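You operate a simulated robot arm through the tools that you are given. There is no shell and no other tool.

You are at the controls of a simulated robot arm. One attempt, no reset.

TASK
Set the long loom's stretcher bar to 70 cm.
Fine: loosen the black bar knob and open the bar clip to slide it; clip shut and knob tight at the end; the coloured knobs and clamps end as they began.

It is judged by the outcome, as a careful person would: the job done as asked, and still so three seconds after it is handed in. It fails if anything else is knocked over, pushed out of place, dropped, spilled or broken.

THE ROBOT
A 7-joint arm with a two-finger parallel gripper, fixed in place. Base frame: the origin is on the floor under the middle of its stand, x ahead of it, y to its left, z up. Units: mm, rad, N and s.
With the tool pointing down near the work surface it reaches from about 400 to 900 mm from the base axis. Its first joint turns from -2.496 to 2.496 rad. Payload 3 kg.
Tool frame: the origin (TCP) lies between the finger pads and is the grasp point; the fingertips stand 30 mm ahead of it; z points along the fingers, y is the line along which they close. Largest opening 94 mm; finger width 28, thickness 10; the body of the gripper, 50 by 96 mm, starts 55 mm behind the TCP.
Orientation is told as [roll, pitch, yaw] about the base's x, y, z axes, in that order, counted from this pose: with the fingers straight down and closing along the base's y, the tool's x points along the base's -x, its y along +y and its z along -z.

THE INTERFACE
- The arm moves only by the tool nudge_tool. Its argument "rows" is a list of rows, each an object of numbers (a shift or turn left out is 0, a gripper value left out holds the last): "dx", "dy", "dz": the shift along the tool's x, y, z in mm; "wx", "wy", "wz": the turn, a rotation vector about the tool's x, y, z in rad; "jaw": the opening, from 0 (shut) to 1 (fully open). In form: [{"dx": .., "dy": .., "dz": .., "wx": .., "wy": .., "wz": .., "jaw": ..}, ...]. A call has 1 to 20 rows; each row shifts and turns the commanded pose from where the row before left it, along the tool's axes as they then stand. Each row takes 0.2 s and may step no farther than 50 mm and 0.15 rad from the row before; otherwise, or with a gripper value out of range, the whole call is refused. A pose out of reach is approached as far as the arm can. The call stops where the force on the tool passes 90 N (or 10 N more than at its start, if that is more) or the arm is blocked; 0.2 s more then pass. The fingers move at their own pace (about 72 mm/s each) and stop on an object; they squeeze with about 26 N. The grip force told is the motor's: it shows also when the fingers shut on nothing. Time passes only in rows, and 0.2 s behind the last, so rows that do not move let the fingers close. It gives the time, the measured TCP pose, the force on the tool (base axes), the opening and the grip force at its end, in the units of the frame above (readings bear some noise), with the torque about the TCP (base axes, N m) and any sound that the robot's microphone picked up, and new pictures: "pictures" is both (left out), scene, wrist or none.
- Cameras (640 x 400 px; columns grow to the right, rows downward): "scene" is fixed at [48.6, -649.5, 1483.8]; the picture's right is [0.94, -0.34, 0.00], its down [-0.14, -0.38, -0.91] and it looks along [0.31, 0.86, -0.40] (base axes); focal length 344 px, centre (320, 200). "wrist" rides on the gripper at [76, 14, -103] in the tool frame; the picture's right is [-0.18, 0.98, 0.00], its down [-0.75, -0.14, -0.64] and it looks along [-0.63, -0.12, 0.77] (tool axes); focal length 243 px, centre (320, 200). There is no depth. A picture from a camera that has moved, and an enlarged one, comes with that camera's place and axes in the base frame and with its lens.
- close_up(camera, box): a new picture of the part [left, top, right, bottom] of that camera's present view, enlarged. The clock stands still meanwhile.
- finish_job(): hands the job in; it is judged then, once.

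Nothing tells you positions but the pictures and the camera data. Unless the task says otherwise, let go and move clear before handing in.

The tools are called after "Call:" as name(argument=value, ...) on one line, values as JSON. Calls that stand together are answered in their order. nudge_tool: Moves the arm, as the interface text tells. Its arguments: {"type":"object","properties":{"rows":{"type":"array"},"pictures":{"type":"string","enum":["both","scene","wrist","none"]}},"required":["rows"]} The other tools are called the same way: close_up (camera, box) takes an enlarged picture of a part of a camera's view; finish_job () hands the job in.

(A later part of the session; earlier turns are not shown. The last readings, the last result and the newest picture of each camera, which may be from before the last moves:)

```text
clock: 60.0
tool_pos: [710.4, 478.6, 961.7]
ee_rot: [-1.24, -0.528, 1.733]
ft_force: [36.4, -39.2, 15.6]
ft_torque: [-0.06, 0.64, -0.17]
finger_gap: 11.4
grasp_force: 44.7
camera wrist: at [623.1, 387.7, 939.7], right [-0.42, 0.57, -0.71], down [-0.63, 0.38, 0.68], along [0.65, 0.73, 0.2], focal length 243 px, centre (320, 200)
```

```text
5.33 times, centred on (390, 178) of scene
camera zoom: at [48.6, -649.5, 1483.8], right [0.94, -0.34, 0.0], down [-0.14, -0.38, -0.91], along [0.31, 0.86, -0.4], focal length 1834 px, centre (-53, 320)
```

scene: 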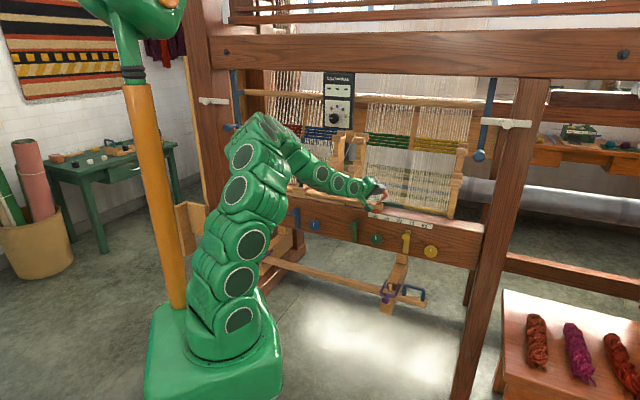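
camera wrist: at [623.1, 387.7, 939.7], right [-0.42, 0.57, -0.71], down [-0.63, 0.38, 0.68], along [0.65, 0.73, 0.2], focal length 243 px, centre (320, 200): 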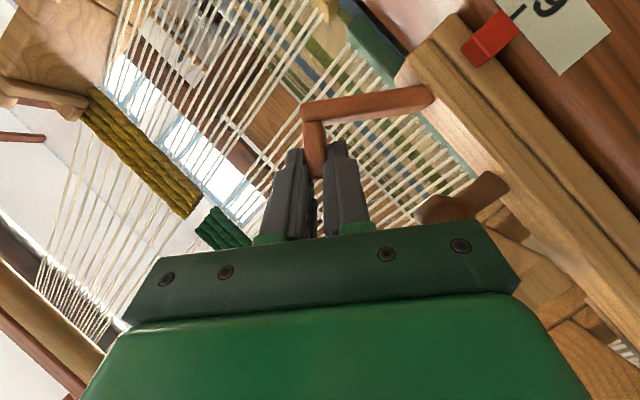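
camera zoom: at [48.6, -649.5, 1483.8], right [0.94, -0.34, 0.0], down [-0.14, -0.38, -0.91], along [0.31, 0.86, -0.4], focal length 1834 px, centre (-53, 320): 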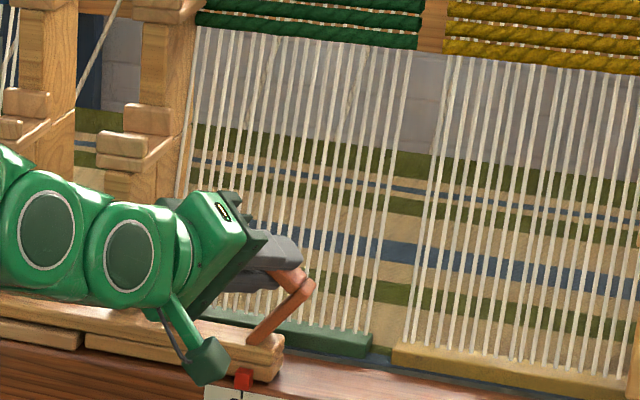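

The resistance has risen sharply at roughly 0.9 rad, so this may be the clip's open stop. I'll open the jaws a little to see whether it stays up.

Call:
nudge_tool(rows=[{"jaw": 0.22}, {}, {}], pictures="wrist")

Call:
close_up(camera="wrist", box=[200, 60, 520, 260])

Call:
close_up(camera="scene", box=[330, 140, 450, 215])

```text
clock: 60.8
tool_pos: [709.6, 481.4, 959.4]
ee_rot: [-1.238, -0.525, 1.737]
ft_force: [-0.1, 0.4, -0.5]
ft_torque: [0.01, 0.01, 0.02]
finger_gap: 20.5
grasp_force: 0.1
camera wrist: at [621.6, 390.3, 938.8], right [-0.42, 0.56, -0.71], down [-0.63, 0.38, 0.68], along [0.65, 0.73, 0.2], focal length 243 px, centre (320, 200)
```

wrist: 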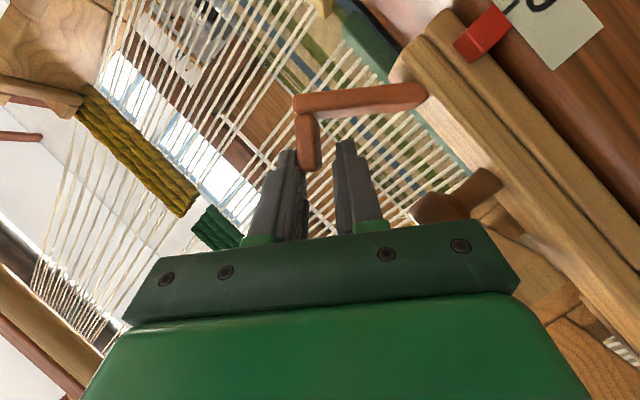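

```text
2.00 times, centred on (360, 160) of wrist
camera zoom: at [621.6, 390.3, 938.8], right [-0.42, 0.56, -0.71], down [-0.63, 0.38, 0.68], along [0.65, 0.73, 0.2], focal length 485 px, centre (240, 280)
```

zoom: 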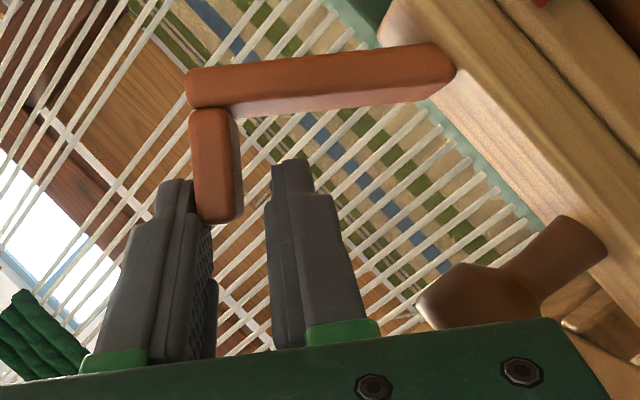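

```text
5.33 times, centred on (390, 178) of scene
camera zoom: at [48.6, -649.5, 1483.8], right [0.94, -0.34, 0.0], down [-0.14, -0.38, -0.91], along [0.31, 0.86, -0.4], focal length 1834 px, centre (-53, 320)
```

zoom: 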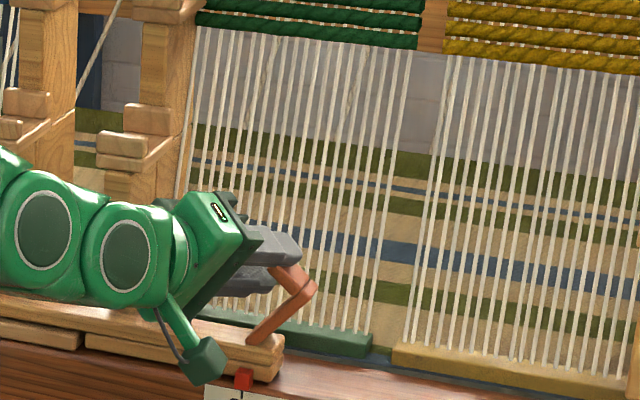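

Call:
nudge_tool(rows=[{"jaw": 0.4}, {}, {}], pictures="wrist")

Call:
close_up(camera="wrist", box=[200, 60, 520, 260])

```text
clock: 61.5
tool_pos: [710.1, 481.5, 960.7]
ee_rot: [-1.237, -0.524, 1.737]
ft_force: [-0.6, 0.4, -0.7]
ft_torque: [0.02, -0.01, -0.01]
finger_gap: 37.5
grasp_force: 0.0
camera wrist: at [621.9, 389.8, 939.0], right [-0.42, 0.56, -0.71], down [-0.63, 0.38, 0.68], along [0.65, 0.73, 0.2], focal length 243 px, centre (320, 200)
```

wrist: 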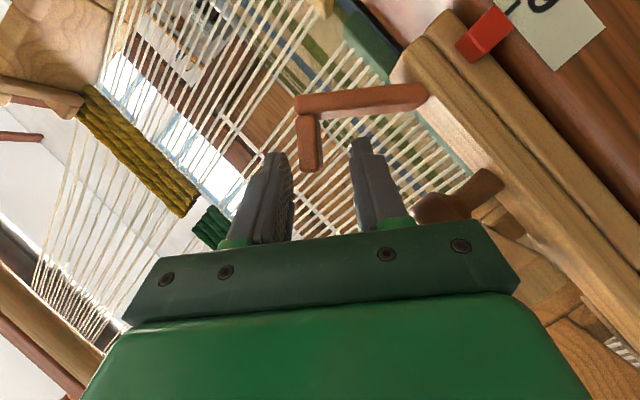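

```text
2.00 times, centred on (360, 160) of wrist
camera zoom: at [621.9, 389.8, 939.0], right [-0.42, 0.56, -0.71], down [-0.63, 0.38, 0.68], along [0.65, 0.73, 0.2], focal length 485 px, centre (240, 280)
```

zoom: 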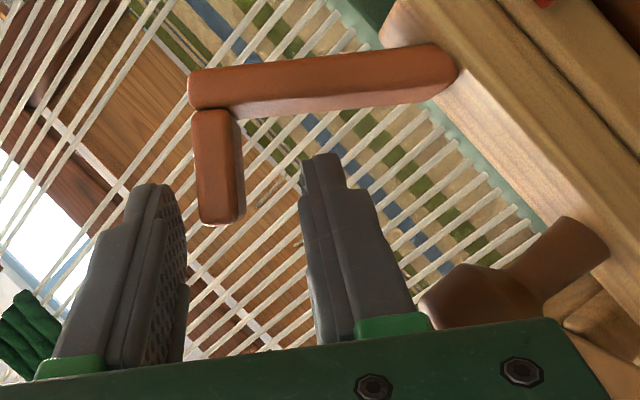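

The clip stays up on its own, well clear of the fingers, so it is open. I'll back straight out, unroll the wrist, and look for the brown peg to slide the bar.

Call:
nudge_tool(rows=[{"dx": 19.9, "dz": -34.7}, {"dx": 19.9, "dz": -34.7}, {"wx": -0.0675, "wz": 0.1177}, {"wx": -0.0675, "wz": 0.1177}, {"wx": -0.0675, "wz": 0.1177}, {"wx": -0.0675, "wz": 0.1177}, {"wx": -0.0675, "wz": 0.1177}, {"wx": -0.0675, "wz": 0.1177}, {"wx": -0.0675, "wz": 0.1177}, {"jaw": 0.6}, {}], pictures="both")

Call:
close_up(camera="wrist", box=[240, 20, 560, 220])

Call:
close_up(camera="scene", box=[330, 140, 450, 215])

```text
clock: 64.0
tool_pos: [653.5, 427.0, 960.9]
ee_rot: [-0.014, -1.053, 0.788]
ft_force: [0.3, 0.2, -0.1]
ft_torque: [0.0, -0.04, -0.01]
finger_gap: 56.4
grasp_force: 0.0
camera wrist: at [552.9, 347.8, 943.7], right [-0.62, 0.77, 0.15], down [-0.04, -0.23, 0.97], along [0.78, 0.6, 0.17], focal length 243 px, centre (320, 200)
```

scene: 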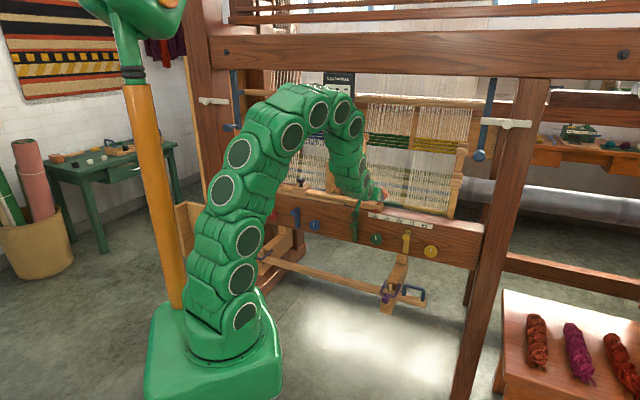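
wrist: 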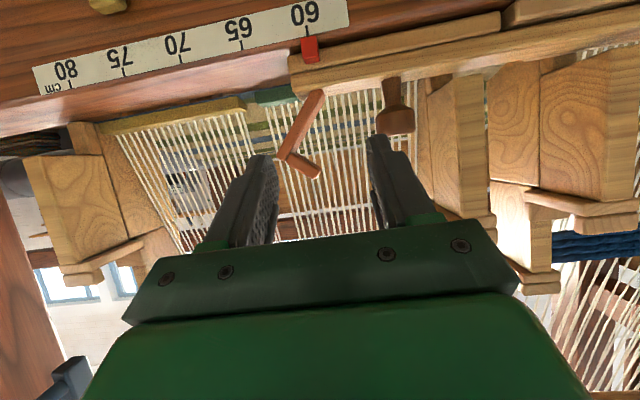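

```text
2.00 times, centred on (400, 120) of wrist
camera zoom: at [552.9, 347.8, 943.7], right [-0.62, 0.77, 0.15], down [-0.04, -0.23, 0.97], along [0.78, 0.6, 0.17], focal length 485 px, centre (160, 360)
```

zoom: 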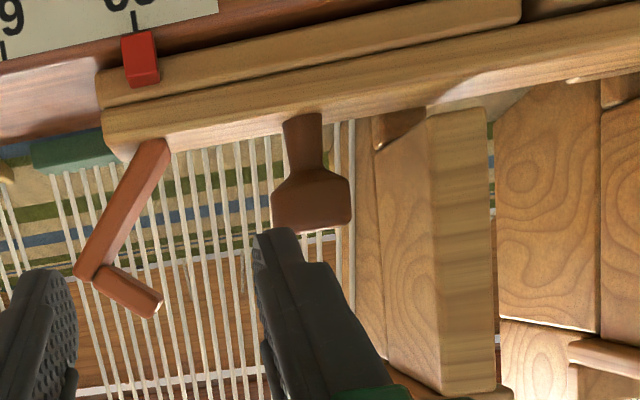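

```text
5.33 times, centred on (390, 178) of scene
camera zoom: at [48.6, -649.5, 1483.8], right [0.94, -0.34, 0.0], down [-0.14, -0.38, -0.91], along [0.31, 0.86, -0.4], focal length 1834 px, centre (-53, 320)
```

zoom: 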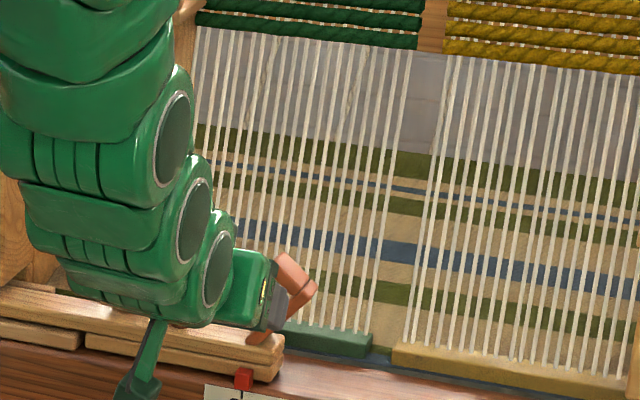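

The bar's peg head is at about s 99, n 857, z 911–935, and the clip is standing open. I'll line up the open jaws with the peg.

Call:
nudge_tool(rows=[{"dy": 31}, {"dy": 30, "jaw": 0.55}, {"dx": -14, "dz": 6.5}, {"dz": 25}, {}], pictures="wrist")

Call:
close_up(camera="wrist", box=[200, 40, 440, 190])

```text
clock: 65.2
tool_pos: [635.5, 492.7, 955.3]
ee_rot: [-0.014, -1.056, 0.787]
ft_force: [0.0, 0.4, -0.1]
ft_torque: [0.0, -0.01, 0.0]
finger_gap: 51.6
grasp_force: 0.1
camera wrist: at [535.0, 413.8, 939.6], right [-0.62, 0.77, 0.15], down [-0.04, -0.23, 0.97], along [0.78, 0.6, 0.17], focal length 243 px, centre (320, 200)
```

wrist: 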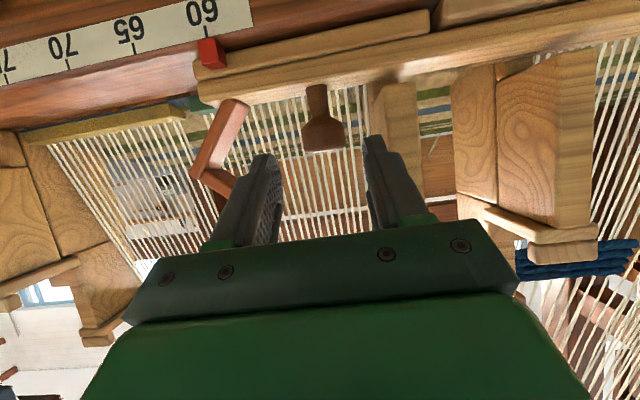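

```text
2.67 times, centred on (320, 115) of wrist
camera zoom: at [535.0, 413.8, 939.6], right [-0.62, 0.77, 0.15], down [-0.04, -0.23, 0.97], along [0.78, 0.6, 0.17], focal length 647 px, centre (320, 427)
```

zoom: 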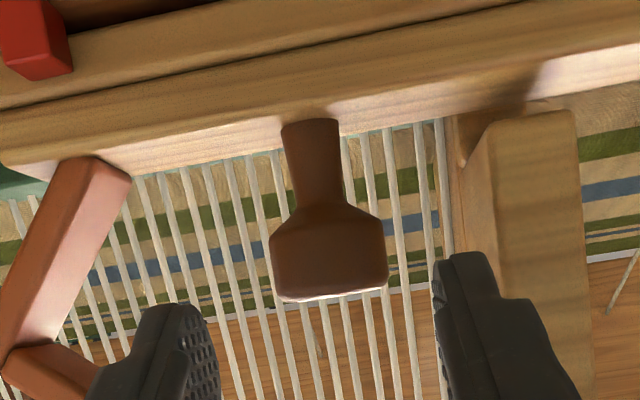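

Call:
nudge_tool(rows=[{"dz": 15}, {"dz": 15}, {"dz": 13}, {"dz": 12}, {}], pictures="wrist")

Call:
close_up(camera="wrist", box=[200, 60, 440, 210])

```text
clock: 66.3
tool_pos: [669.2, 526.0, 926.7]
ee_rot: [-0.013, -1.051, 0.787]
ft_force: [0.8, -0.5, -1.6]
ft_torque: [0.0, 0.0, 0.02]
finger_gap: 51.9
grasp_force: 0.1
camera wrist: at [568.5, 447.6, 911.8], right [-0.62, 0.77, 0.15], down [-0.04, -0.23, 0.97], along [0.78, 0.6, 0.17], focal length 243 px, centre (320, 200)
```

wrist: 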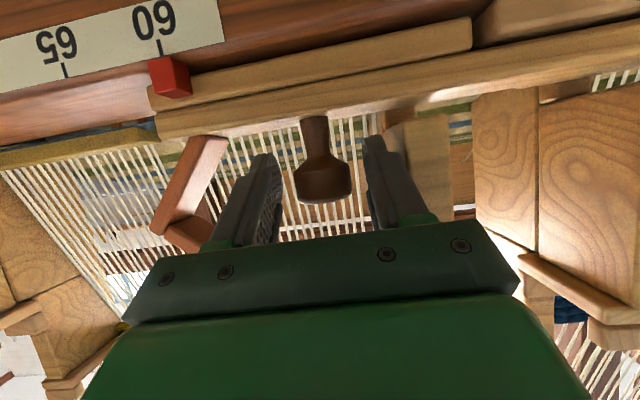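

```text
2.67 times, centred on (320, 135) of wrist
camera zoom: at [568.5, 447.6, 911.8], right [-0.62, 0.77, 0.15], down [-0.04, -0.23, 0.97], along [0.78, 0.6, 0.17], focal length 647 px, centre (320, 373)
```

zoom: 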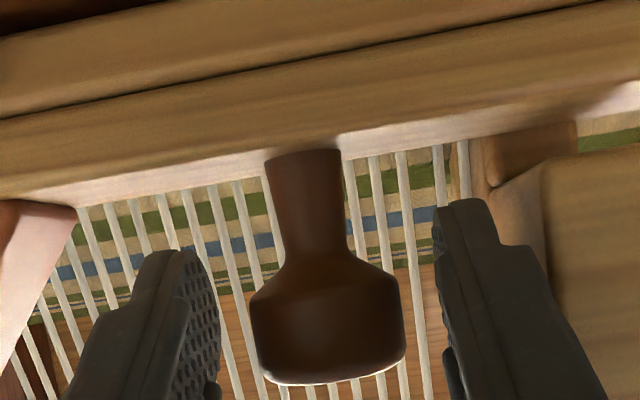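

The peg head is between the fingers. I'll close on it.

Call:
nudge_tool(rows=[{"jaw": 0}, {"jaw": 0}, {}], pictures="wrist")

Call:
close_up(camera="wrist", box=[80, 0, 400, 200])

```text
clock: 67.2
tool_pos: [669.0, 526.3, 928.5]
ee_rot: [-0.015, -1.054, 0.789]
ft_force: [1.1, 2.6, 0.7]
ft_torque: [-0.03, -0.05, 0.0]
finger_gap: 31.8
grasp_force: 45.0
camera wrist: at [568.6, 447.6, 912.1], right [-0.62, 0.77, 0.15], down [-0.04, -0.23, 0.97], along [0.78, 0.6, 0.17], focal length 243 px, centre (320, 200)
```

wrist: 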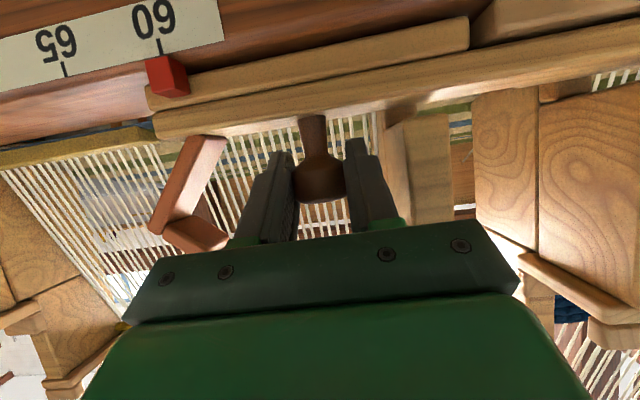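

```text
2.00 times, centred on (240, 100) of wrist
camera zoom: at [568.6, 447.6, 912.1], right [-0.62, 0.77, 0.15], down [-0.04, -0.23, 0.97], along [0.78, 0.6, 0.17], focal length 485 px, centre (480, 400)
```

zoom: 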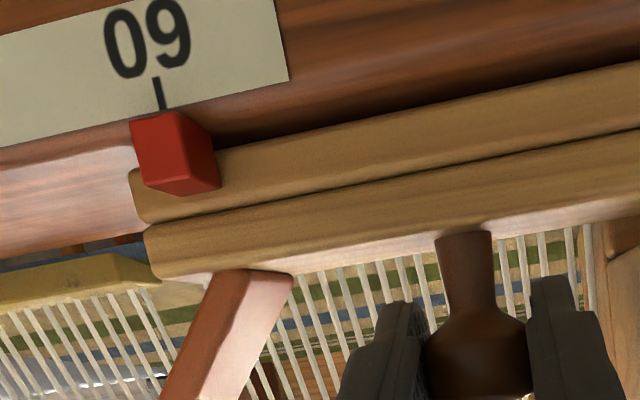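

Now I'll slide the bar a little towards the higher numbers and check that it moves freely.

Call:
nudge_tool(rows=[{"dy": -4}, {"dy": -4}, {"dy": -4}, {}], pictures="wrist")

Call:
close_up(camera="wrist", box=[80, 0, 400, 200])

```text
clock: 68.2
tool_pos: [677.1, 517.5, 927.7]
ee_rot: [-0.015, -1.053, 0.789]
ft_force: [11.2, 12.0, -8.8]
ft_torque: [0.04, -0.24, 0.08]
finger_gap: 31.5
grasp_force: 44.7
camera wrist: at [577.0, 439.2, 912.2], right [-0.62, 0.77, 0.15], down [-0.04, -0.23, 0.97], along [0.78, 0.6, 0.17], focal length 243 px, centre (320, 200)
```

wrist: 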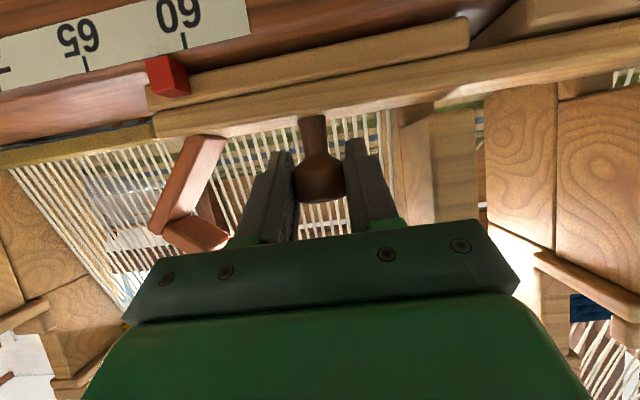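

```text
2.00 times, centred on (240, 100) of wrist
camera zoom: at [577.0, 439.2, 912.2], right [-0.62, 0.77, 0.15], down [-0.04, -0.23, 0.97], along [0.78, 0.6, 0.17], focal length 485 px, centre (480, 400)
```

zoom: 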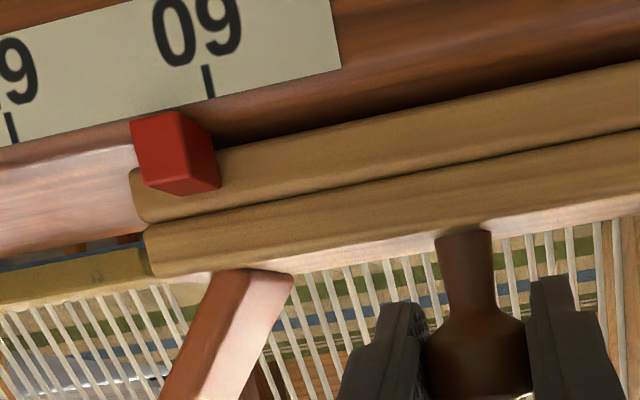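

The bar slides freely with the gripper. I'll continue while watching the side force.

Call:
nudge_tool(rows=[{"dy": -6}, {"dy": -6}, {"dy": -6}, {"dy": -6}, {"dy": -6}, {}], pictures="none")

```text
clock: 69.5
tool_pos: [697.6, 496.5, 927.7]
ee_rot: [-0.015, -1.052, 0.787]
ft_force: [22.2, 21.3, -21.5]
ft_torque: [0.22, -0.1, -0.06]
finger_gap: 31.5
grasp_force: 45.1
```

A small forward-pulling load is building from a slight misalignment. I'll correct for that as I go.

Call:
nudge_tool(rows=[{"dz": 0.8}, {"dy": -6, "dz": 0.13}, {"dy": -6, "dz": 0.13}, {"dy": -6, "dz": 0.13}, {"dy": -6, "dz": 0.13}, {"dy": -6, "dz": 0.13}, {}], pictures="wrist")

Call:
close_up(camera="wrist", box=[40, 0, 360, 200])

```text
clock: 71.2
tool_pos: [719.2, 475.7, 929.2]
ee_rot: [-0.014, -1.052, 0.786]
ft_force: [-15.7, -17.0, -3.9]
ft_torque: [-0.31, 0.29, 0.02]
finger_gap: 31.3
grasp_force: 45.4
camera wrist: at [618.9, 396.8, 912.5], right [-0.62, 0.77, 0.15], down [-0.04, -0.23, 0.97], along [0.78, 0.6, 0.17], focal length 243 px, centre (320, 200)
```

wrist: 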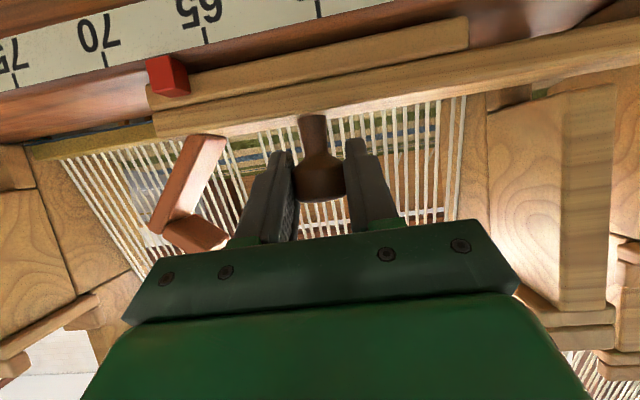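

```text
2.00 times, centred on (200, 100) of wrist
camera zoom: at [618.9, 396.8, 912.5], right [-0.62, 0.77, 0.15], down [-0.04, -0.23, 0.97], along [0.78, 0.6, 0.17], focal length 485 px, centre (560, 400)
```

zoom: 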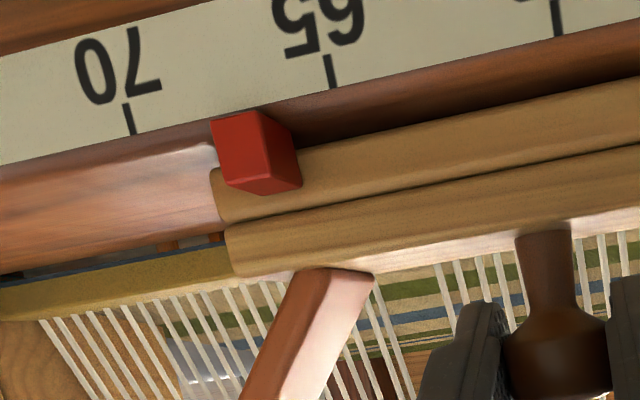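

The pointer is at about 67. I'll ease the load and continue to just short of 70.

Call:
nudge_tool(rows=[{"dz": -0.5}, {"dy": -6, "dz": 0.1}, {"dy": -6, "dz": 0.1}, {"dy": -6, "dz": 0.1}, {"dy": -6, "dz": 0.1}, {}, {}], pictures="wrist")

Call:
close_up(camera="wrist", box=[80, 0, 400, 200])

```text
clock: 72.8
tool_pos: [736.9, 458.5, 927.8]
ee_rot: [-0.015, -1.052, 0.787]
ft_force: [-11.2, -13.1, -19.1]
ft_torque: [-0.36, 0.37, -0.03]
finger_gap: 31.5
grasp_force: 44.9
camera wrist: at [636.2, 379.7, 912.7], right [-0.62, 0.77, 0.15], down [-0.04, -0.22, 0.97], along [0.78, 0.6, 0.17], focal length 243 px, centre (320, 200)
```

wrist: 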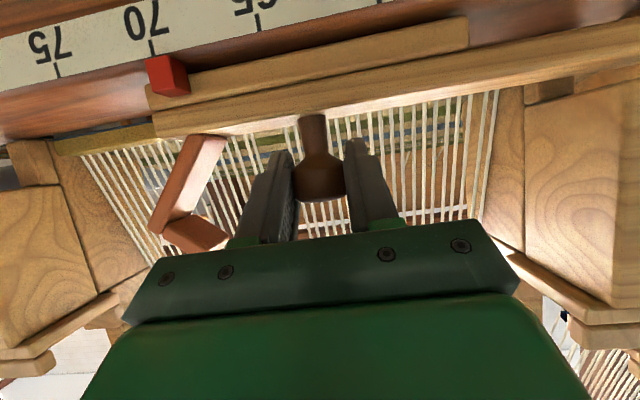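

```text
2.00 times, centred on (240, 100) of wrist
camera zoom: at [636.2, 379.7, 912.7], right [-0.62, 0.77, 0.15], down [-0.04, -0.22, 0.97], along [0.78, 0.6, 0.17], focal length 485 px, centre (480, 400)
```

zoom: 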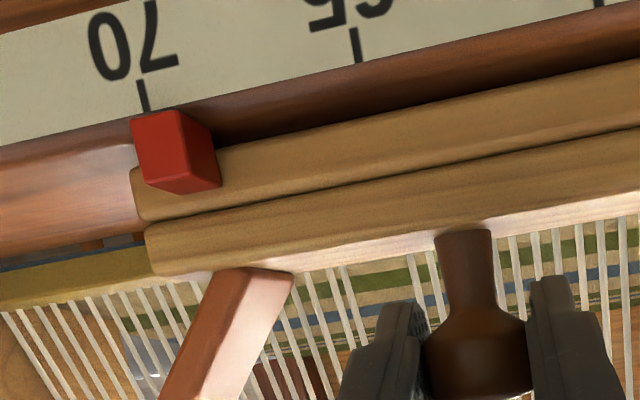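

The 70 tick needs about 3.9 mm more, going by where the 60 tick sat relative to the pointer at the start. I'll make the fine move.

Call:
nudge_tool(rows=[{"dx": 0.6}, {"dy": -2}, {"dy": -1.8}, {}, {}], pictures="wrist")

Call:
close_up(camera="wrist", box=[80, 0, 400, 200])

Call:
close_up(camera="wrist", box=[120, 10, 216, 70])

Call:
close_up(camera="scene", box=[360, 190, 456, 250])

```text
clock: 74.0
tool_pos: [738.9, 456.5, 928.4]
ee_rot: [-0.016, -1.055, 0.789]
ft_force: [-0.3, 3.0, -12.1]
ft_torque: [-0.15, 0.09, 0.02]
finger_gap: 31.5
grasp_force: 45.1
camera wrist: at [638.8, 377.2, 912.4], right [-0.62, 0.77, 0.15], down [-0.04, -0.23, 0.97], along [0.78, 0.6, 0.17], focal length 243 px, centre (320, 200)
```

wrist: 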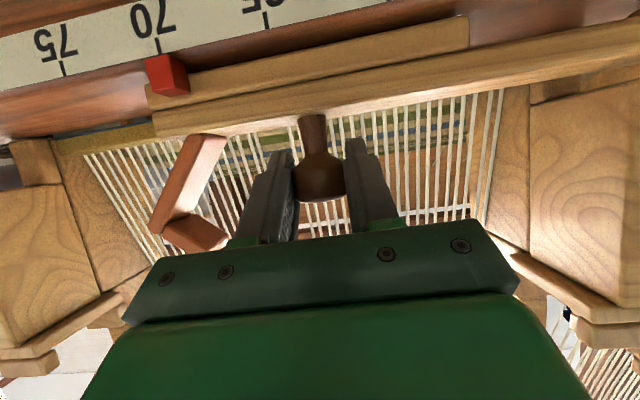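

```text
2.00 times, centred on (240, 100) of wrist
camera zoom: at [638.8, 377.2, 912.4], right [-0.62, 0.77, 0.15], down [-0.04, -0.23, 0.97], along [0.78, 0.6, 0.17], focal length 485 px, centre (480, 400)
```

zoom: 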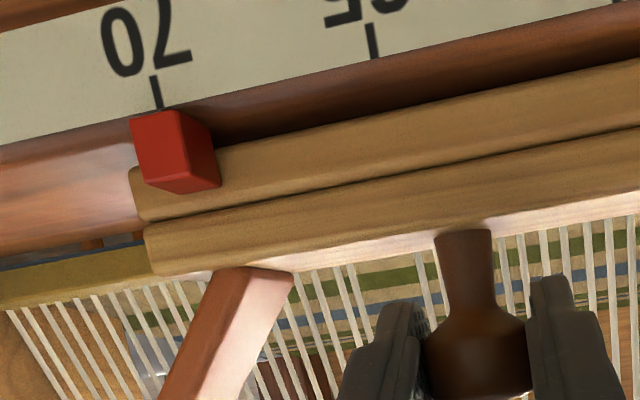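

```text
6.67 times, centred on (168, 40) of wrist
camera zoom: at [638.8, 377.2, 912.4], right [-0.62, 0.77, 0.15], down [-0.04, -0.23, 0.97], along [0.78, 0.6, 0.17], focal length 1618 px, centre (1333, 1267)
```

zoom: 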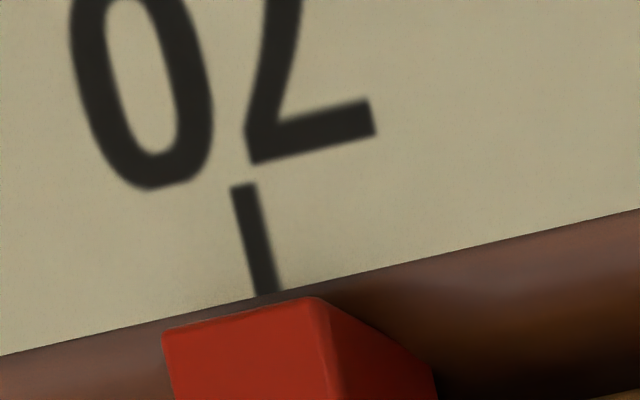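

```text
6.67 times, centred on (408, 220) of scene
camera zoom: at [48.6, -649.5, 1483.8], right [0.94, -0.34, 0.0], down [-0.14, -0.38, -0.91], along [0.31, 0.86, -0.4], focal length 2293 px, centre (-267, 67)
```

zoom: 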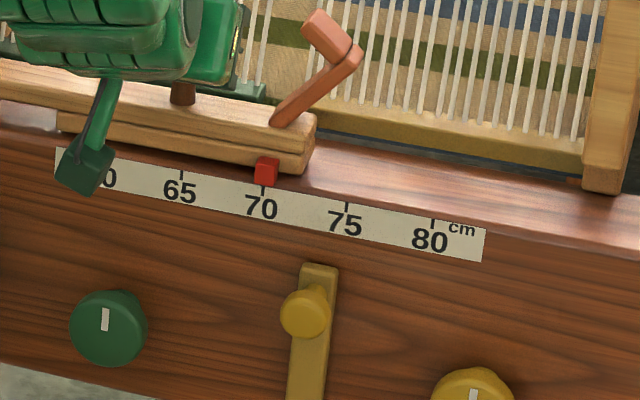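

The pointer looks to be at 70. I'll check the alignment at high magnification before letting go.

Call:
close_up(camera="scene", box=[386, 205, 418, 225])

Call:
close_up(camera="scene", box=[370, 200, 434, 240])

```text
16.00 times, centred on (402, 215) of scene
camera zoom: at [48.6, -649.5, 1483.8], right [0.94, -0.34, 0.0], down [-0.14, -0.38, -0.91], along [0.31, 0.86, -0.4], focal length 5503 px, centre (-992, -40)
```

zoom: 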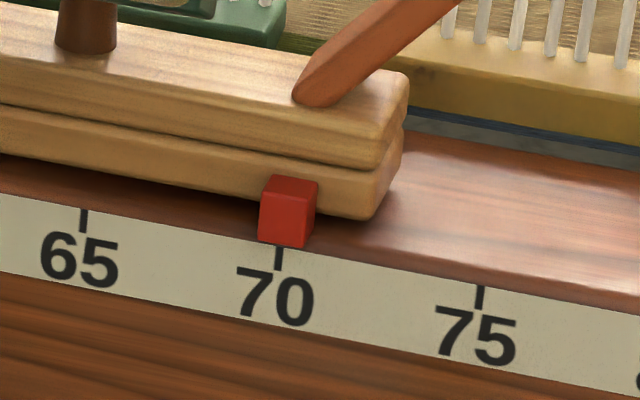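

```text
10.00 times, centred on (402, 220) of scene
camera zoom: at [48.6, -649.5, 1483.8], right [0.94, -0.34, 0.0], down [-0.14, -0.38, -0.91], along [0.31, 0.86, -0.4], focal length 3439 px, centre (-500, 0)
```

zoom: 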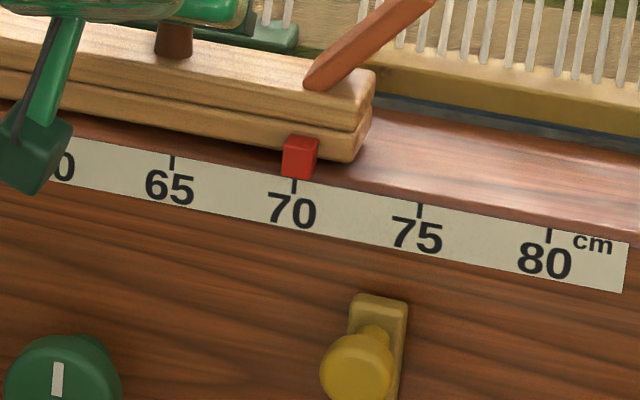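

At 16x the pointer's centre sits on the 70 tick within about 1 mm, so the position is good. I'll release the peg gently and back straight out along the tool axis.

Call:
nudge_tool(rows=[{"jaw": 0.55}, {}, {}, {"dz": -20}, {"dz": -40}, {"dz": -40}, {}], pictures="wrist")

Call:
close_up(camera="scene", box=[386, 205, 418, 225])

```text
clock: 75.5
tool_pos: [676.7, 396.6, 978.3]
ee_rot: [-0.015, -1.052, 0.786]
ft_force: [0.6, -0.1, 1.0]
ft_torque: [0.01, -0.04, 0.01]
finger_gap: 51.5
grasp_force: 0.1
camera wrist: at [576.8, 317.0, 962.8], right [-0.62, 0.77, 0.15], down [-0.04, -0.23, 0.97], along [0.78, 0.6, 0.17], focal length 243 px, centre (320, 200)
```

wrist: 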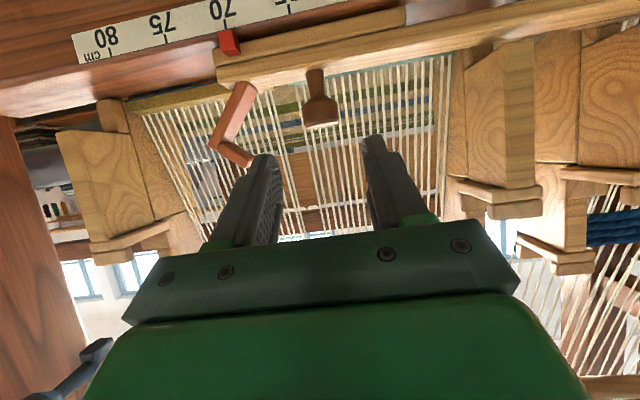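

```text
16.00 times, centred on (402, 215) of scene
camera zoom: at [48.6, -649.5, 1483.8], right [0.94, -0.34, 0.0], down [-0.14, -0.38, -0.91], along [0.31, 0.86, -0.4], focal length 5503 px, centre (-992, -40)
```

zoom: 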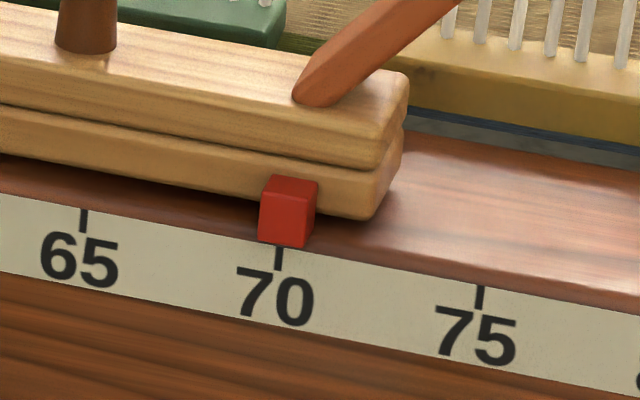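

The bar stayed put at 70 after release. Now I'll retreat, bring the tool vertical, and go back to the black knob to tighten it.

Call:
nudge_tool(rows=[{"dx": 6.5, "dz": -38}, {"dx": 6.5, "dz": -38}, {"dx": 6.5, "dz": -38}, {"wy": 0.149}, {"wy": 0.149}, {"wy": 0.149}, {"wy": 0.149}, {"wy": 0.149}, {"wy": 0.149}, {"wy": 0.149}, {"dy": 48}, {"dy": 48}, {"dy": 48}, {"dy": 48}, {"dy": 48}, {"dy": 48}, {"dy": 48}, {"dy": 48}, {"dy": 14}, {}], pictures="none")

```text
clock: 79.8
tool_pos: [319.2, 605.0, 1013.7]
ee_rot: [-0.007, -0.01, 0.776]
ft_force: [1.0, -0.4, 0.2]
ft_torque: [0.0, 0.01, 0.0]
finger_gap: 51.6
grasp_force: 0.2
```

Call:
nudge_tool(rows=[{"wy": 0.012, "wz": -0.1457}, {"wz": -0.1457}, {"wz": -0.1457}, {"wz": -0.1457}, {"wz": -0.1457}, {"wz": -0.1457}, {"dx": -24.6, "dy": -29.6, "dz": 5}, {"dx": -24.6, "dy": -29.6, "dz": 5}, {"dx": -24.6, "dy": -29.6, "dz": 5}, {"dx": -24.6, "dy": -29.6, "dz": 5}, {"jaw": 0.6}, {}], pictures="both")

Call:
close_up(camera="wrist", box=[200, 80, 440, 230])

```text
clock: 82.3
tool_pos: [431.2, 708.4, 996.0]
ee_rot: [-0.004, 0.007, 1.649]
ft_force: [0.2, 0.9, 0.3]
ft_torque: [-0.01, 0.01, -0.04]
finger_gap: 56.5
grasp_force: 0.0
camera wrist: at [422.3, 632.5, 1098.1], right [-0.99, 0.11, -0.01], down [0.08, 0.77, 0.64], along [0.07, 0.63, -0.77], focal length 243 px, centre (320, 200)
```

scene: 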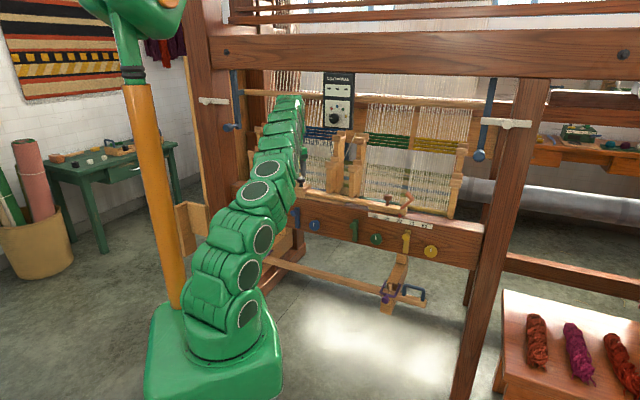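
wrist: 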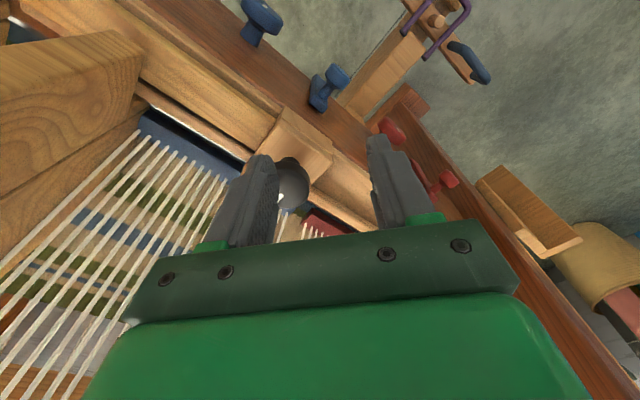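

```text
2.67 times, centred on (320, 155) of wrist
camera zoom: at [422.3, 632.5, 1098.1], right [-0.99, 0.11, -0.01], down [0.08, 0.77, 0.64], along [0.07, 0.63, -0.77], focal length 647 px, centre (320, 320)
```

zoom: 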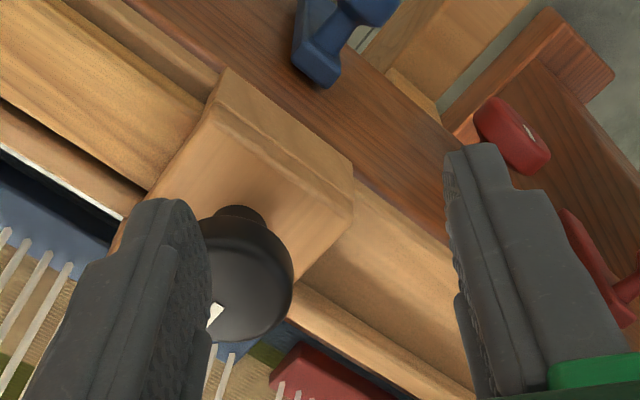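

Call:
nudge_tool(rows=[{"dx": -14.5, "dy": -14.1, "dz": 5}, {"dx": -14.5, "dy": -14.1, "dz": 6}, {}], pictures="none")

Call:
close_up(camera="wrist", box=[200, 80, 440, 230])

```text
clock: 83.2
tool_pos: [457.0, 741.5, 984.6]
ee_rot: [-0.004, 0.009, 1.651]
ft_force: [-1.0, 0.9, 1.0]
ft_torque: [0.0, -0.02, -0.04]
finger_gap: 56.5
grasp_force: 0.2
```

```text
2.67 times, centred on (320, 155) of wrist
camera zoom: at [448.4, 664.1, 1087.5], right [-0.99, 0.11, -0.01], down [0.08, 0.77, 0.64], along [0.07, 0.63, -0.77], focal length 647 px, centre (320, 320)
```

zoom: 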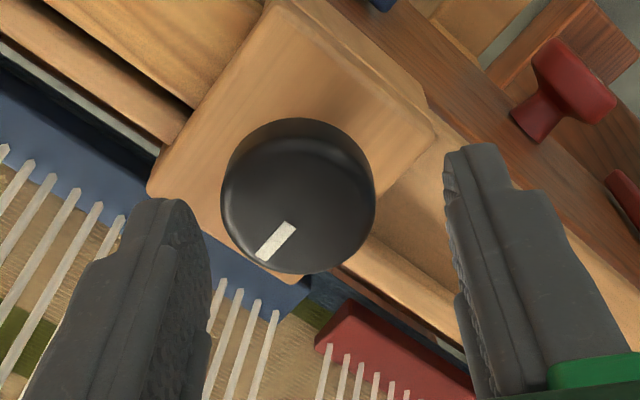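

The knob is centred at about (463.4, 745.9). I'll move over it and lower.

Call:
nudge_tool(rows=[{"dx": -2, "dy": -3.4, "dz": 5}, {"dx": -1.9, "dy": -3.3, "dz": 5}, {"dz": 11}, {"dz": 11}, {"dz": 11}, {}], pictures="none")

Call:
close_up(camera="wrist", box=[200, 80, 440, 230])

```text
clock: 84.5
tool_pos: [462.7, 741.4, 938.5]
ee_rot: [-0.004, 0.007, 1.648]
ft_force: [-0.1, 0.7, 0.1]
ft_torque: [-0.02, 0.01, -0.03]
finger_gap: 56.5
grasp_force: 0.0
out of reach, approached as far as the arm can: row 1
```

```text
2.67 times, centred on (320, 155) of wrist
camera zoom: at [452.8, 665.0, 1040.9], right [-0.99, 0.11, 0.0], down [0.08, 0.77, 0.64], along [0.07, 0.63, -0.77], focal length 647 px, centre (320, 320)
```

zoom: 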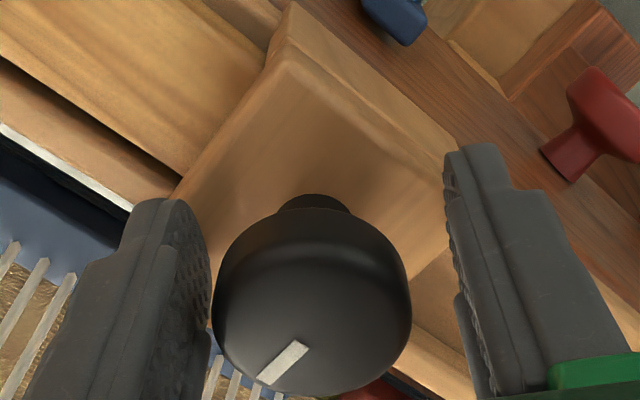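

Call:
nudge_tool(rows=[{"dx": -4.4, "dy": -1, "dz": -2}, {}, {}], pictures="none")

Call:
close_up(camera="wrist", box=[200, 80, 440, 230])

```text
clock: 85.3
tool_pos: [460.8, 746.4, 940.9]
ee_rot: [-0.004, 0.007, 1.649]
ft_force: [1.0, 0.1, 0.0]
ft_torque: [-0.01, 0.01, -0.01]
finger_gap: 56.2
grasp_force: 0.1
```

```text
2.67 times, centred on (320, 155) of wrist
camera zoom: at [453.0, 669.9, 1043.3], right [-0.99, 0.11, -0.01], down [0.08, 0.77, 0.64], along [0.07, 0.63, -0.77], focal length 647 px, centre (320, 320)
```

zoom: 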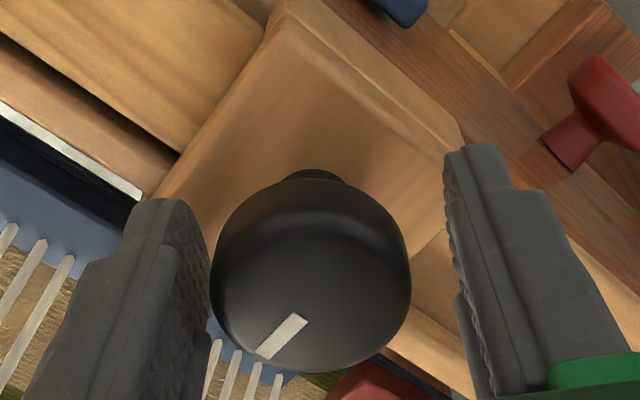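

Call:
nudge_tool(rows=[{"dy": -2.5}, {"jaw": 0}, {"jaw": 0}, {"jaw": 0}, {}], pictures="none")

Call:
close_up(camera="wrist", box=[200, 80, 440, 230])

```text
clock: 86.5
tool_pos: [463.9, 747.4, 941.6]
ee_rot: [-0.003, 0.006, 1.651]
ft_force: [-8.7, -6.3, 0.4]
ft_torque: [-0.25, 0.03, -0.02]
finger_gap: 39.3
grasp_force: 44.6
```

```text
2.67 times, centred on (320, 155) of wrist
camera zoom: at [455.0, 670.1, 1043.3], right [-0.99, 0.11, 0.0], down [0.08, 0.77, 0.64], along [0.07, 0.63, -0.77], focal length 647 px, centre (320, 320)
```

zoom: 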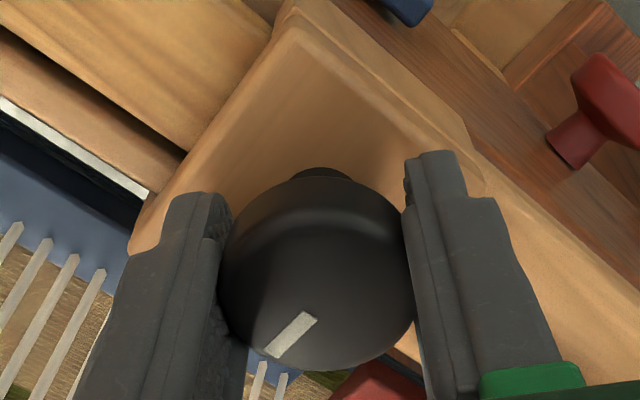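

The knob is gripped well. I'll turn it clockwise to tighten.

Call:
nudge_tool(rows=[{"wz": 0.08}, {"wz": 0.08}, {"wz": 0.08}, {"wz": 0.08}, {"wz": 0.08}, {"wz": 0.08}, {}], pictures="none")

Call:
close_up(camera="wrist", box=[200, 80, 440, 230])

```text
clock: 88.2
tool_pos: [463.9, 747.3, 940.8]
ee_rot: [-0.01, 0.004, 1.169]
ft_force: [-21.6, -16.2, 1.9]
ft_torque: [-0.35, 0.38, 0.01]
finger_gap: 39.2
grasp_force: 45.0
```

```text
2.67 times, centred on (320, 155) of wrist
camera zoom: at [420.3, 682.6, 1043.1], right [-0.83, 0.55, -0.01], down [0.42, 0.64, 0.64], along [0.36, 0.53, -0.77], focal length 647 px, centre (320, 320)
```

zoom: 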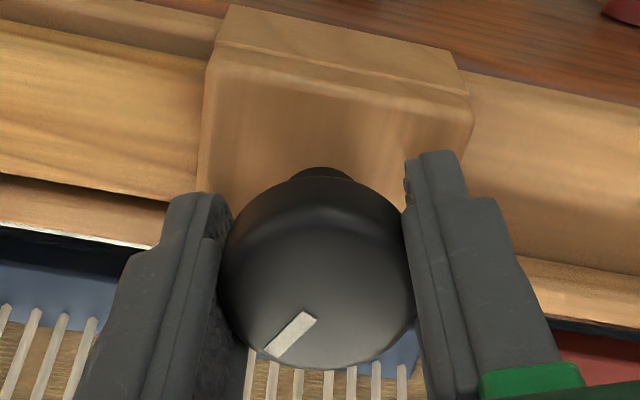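

Call:
nudge_tool(rows=[{"dx": 1, "dy": 0.4}, {"wz": 0.08}, {"wz": 0.08}, {"wz": 0.08}, {"wz": 0.08}, {"wz": 0.08}, {"wz": 0.08}, {"wz": 0.08}, {}], pictures="none")

Call:
close_up(camera="wrist", box=[200, 80, 440, 230])

```text
clock: 90.2
tool_pos: [462.8, 746.2, 940.6]
ee_rot: [-0.008, -0.002, 0.608]
ft_force: [2.1, 21.4, 6.3]
ft_torque: [0.22, 0.14, -0.01]
finger_gap: 39.0
grasp_force: 45.1
```

```text
2.67 times, centred on (320, 155) of wrist
camera zoom: at [392.3, 715.1, 1042.6], right [-0.41, 0.91, -0.01], down [0.7, 0.32, 0.64], along [0.59, 0.26, -0.77], focal length 647 px, centre (320, 320)
```

zoom: 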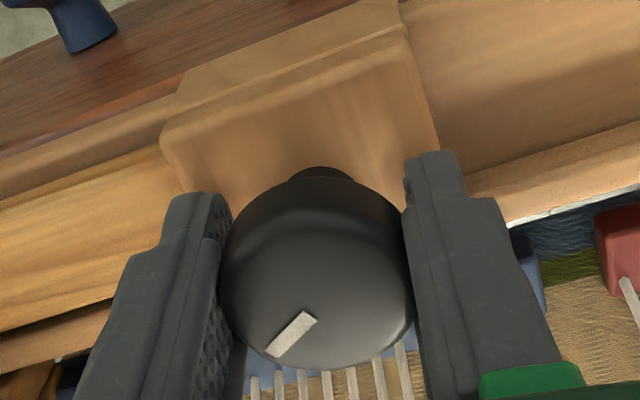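

Call:
nudge_tool(rows=[{"wz": 0.08}, {"wz": 0.08}, {"wz": 0.08}, {"wz": 0.08}, {"wz": 0.08}, {"wz": 0.08}, {}], pictures="none")

Call:
close_up(camera="wrist", box=[200, 80, 440, 230])

```text
clock: 91.8
tool_pos: [463.8, 746.0, 939.8]
ee_rot: [-0.007, -0.004, 0.131]
ft_force: [-3.9, 29.0, 15.2]
ft_torque: [0.36, 0.37, -0.04]
finger_gap: 39.2
grasp_force: 44.9
```

```text
2.67 times, centred on (320, 155) of wrist
camera zoom: at [385.5, 751.2, 1042.3], right [0.05, 1.0, -0.01], down [0.76, -0.04, 0.65], along [0.64, -0.04, -0.76], focal length 647 px, centre (320, 320)
```

zoom: 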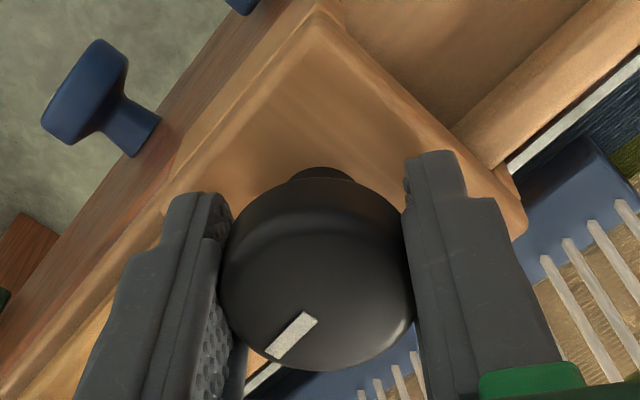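

Call:
nudge_tool(rows=[{"dy": 0.8, "wz": 0.04}, {"wz": 0.04}, {"wz": 0.04}, {"wz": 0.04}, {}], pictures="none")

Call:
close_up(camera="wrist", box=[200, 80, 440, 230])

```text
clock: 93.0
tool_pos: [465.0, 746.4, 939.4]
ee_rot: [-0.009, -0.006, -0.03]
ft_force: [-1.7, 4.8, 6.5]
ft_torque: [-0.02, -0.35, 0.73]
finger_gap: 39.2
grasp_force: 44.5
```

```text
2.67 times, centred on (320, 155) of wrist
camera zoom: at [387.3, 763.9, 1041.4], right [0.21, 0.98, -0.01], down [0.75, -0.16, 0.65], along [0.63, -0.14, -0.76], focal length 647 px, centre (320, 320)
```

zoom: 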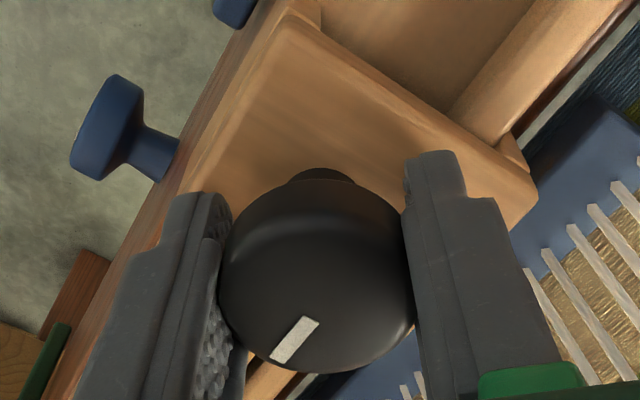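

Resisting torque has risen to 0.73 Nm and the knob has begun to lag, so this is the tight stop. I'll give one small extra turn to seat it, then check the mark.

Call:
nudge_tool(rows=[{"wz": 0.04}, {"wz": 0.03}, {}], pictures="none")

Call:
close_up(camera="wrist", box=[200, 80, 440, 230])

```text
clock: 93.8
tool_pos: [463.5, 747.5, 939.8]
ee_rot: [-0.006, -0.005, -0.098]
ft_force: [-0.1, -5.7, 0.5]
ft_torque: [-0.02, -0.1, 0.73]
finger_gap: 39.2
grasp_force: 45.3
```

```text
2.67 times, centred on (320, 155) of wrist
camera zoom: at [389.0, 769.2, 1041.2], right [0.28, 0.96, -0.01], down [0.73, -0.21, 0.65], along [0.62, -0.19, -0.76], focal length 647 px, centre (320, 320)
```

zoom: 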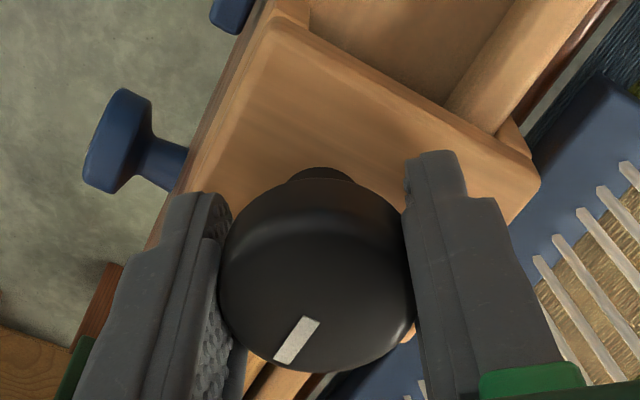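

The knob holds at its stop. I'll release, lift off, and look at the mark.

Call:
nudge_tool(rows=[{"jaw": 0.65}, {}, {}, {"dz": -15}, {"dz": -20}, {}], pictures="wrist")

Call:
close_up(camera="wrist", box=[200, 60, 440, 210])

```text
clock: 95.2
tool_pos: [462.9, 747.2, 953.6]
ee_rot: [-0.007, -0.005, -0.098]
ft_force: [-0.2, 0.3, 1.3]
ft_torque: [0.01, 0.01, -0.03]
finger_gap: 61.0
grasp_force: 0.0
out of reach, approached as far as the arm can: row 5
camera wrist: at [387.8, 768.9, 1055.9], right [0.28, 0.96, -0.01], down [0.73, -0.21, 0.65], along [0.62, -0.19, -0.76], focal length 243 px, centre (320, 200)
```

wrist: 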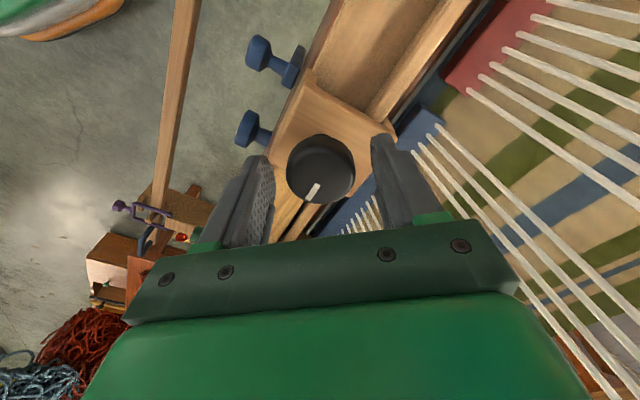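

```text
2.67 times, centred on (320, 135) of wrist
camera zoom: at [387.8, 768.9, 1055.9], right [0.28, 0.96, -0.01], down [0.73, -0.21, 0.65], along [0.62, -0.19, -0.76], focal length 647 px, centre (320, 373)
```

zoom: 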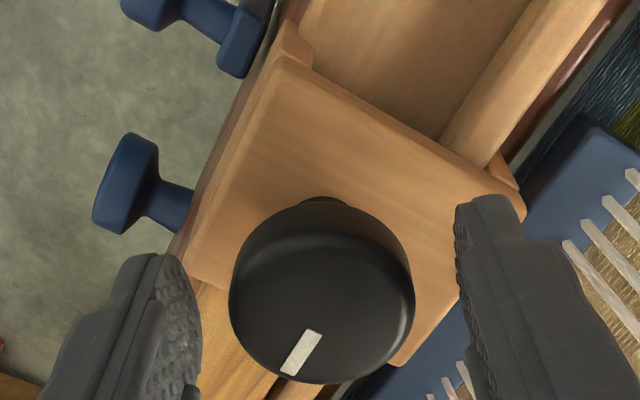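

The mark again points along the bar, as it did at the start, so the knob is tight. I'll slide back and lift clear.

Call:
nudge_tool(rows=[{"dx": 10, "dz": -8}, {"dx": 10, "dz": -14}, {"dx": 10, "dz": -14}, {}], pictures="none")

```text
clock: 96.2
tool_pos: [434.4, 749.0, 991.5]
ee_rot: [-0.007, -0.006, -0.098]
ft_force: [0.1, 0.7, 0.4]
ft_torque: [-0.01, 0.01, -0.02]
finger_gap: 60.7
grasp_force: 0.1
```

Now the clip. I'll retreat, turn back to yaw 45°, cross to the right, and pitch forward again with the fingers closed, ready to push the clip shut.

Call:
nudge_tool(rows=[{"dx": 29.6, "dy": -36, "dz": -6}, {"dx": 29.6, "dy": -36, "dz": -6}, {"dx": 29.6, "dy": -36, "dz": -6}, {"dx": 29.6, "dy": -36, "dz": -4}, {"wz": -0.147, "jaw": 0.4}, {"wz": -0.147}, {"wz": -0.147}, {"wz": -0.147}, {"wz": -0.147}, {"wz": -0.148}, {}], pictures="none")

```text
clock: 98.5
tool_pos: [301.1, 618.6, 1012.9]
ee_rot: [-0.008, 0.002, 0.787]
ft_force: [-0.3, 0.2, -0.3]
ft_torque: [0.01, -0.03, 0.0]
finger_gap: 37.4
grasp_force: 0.1
```

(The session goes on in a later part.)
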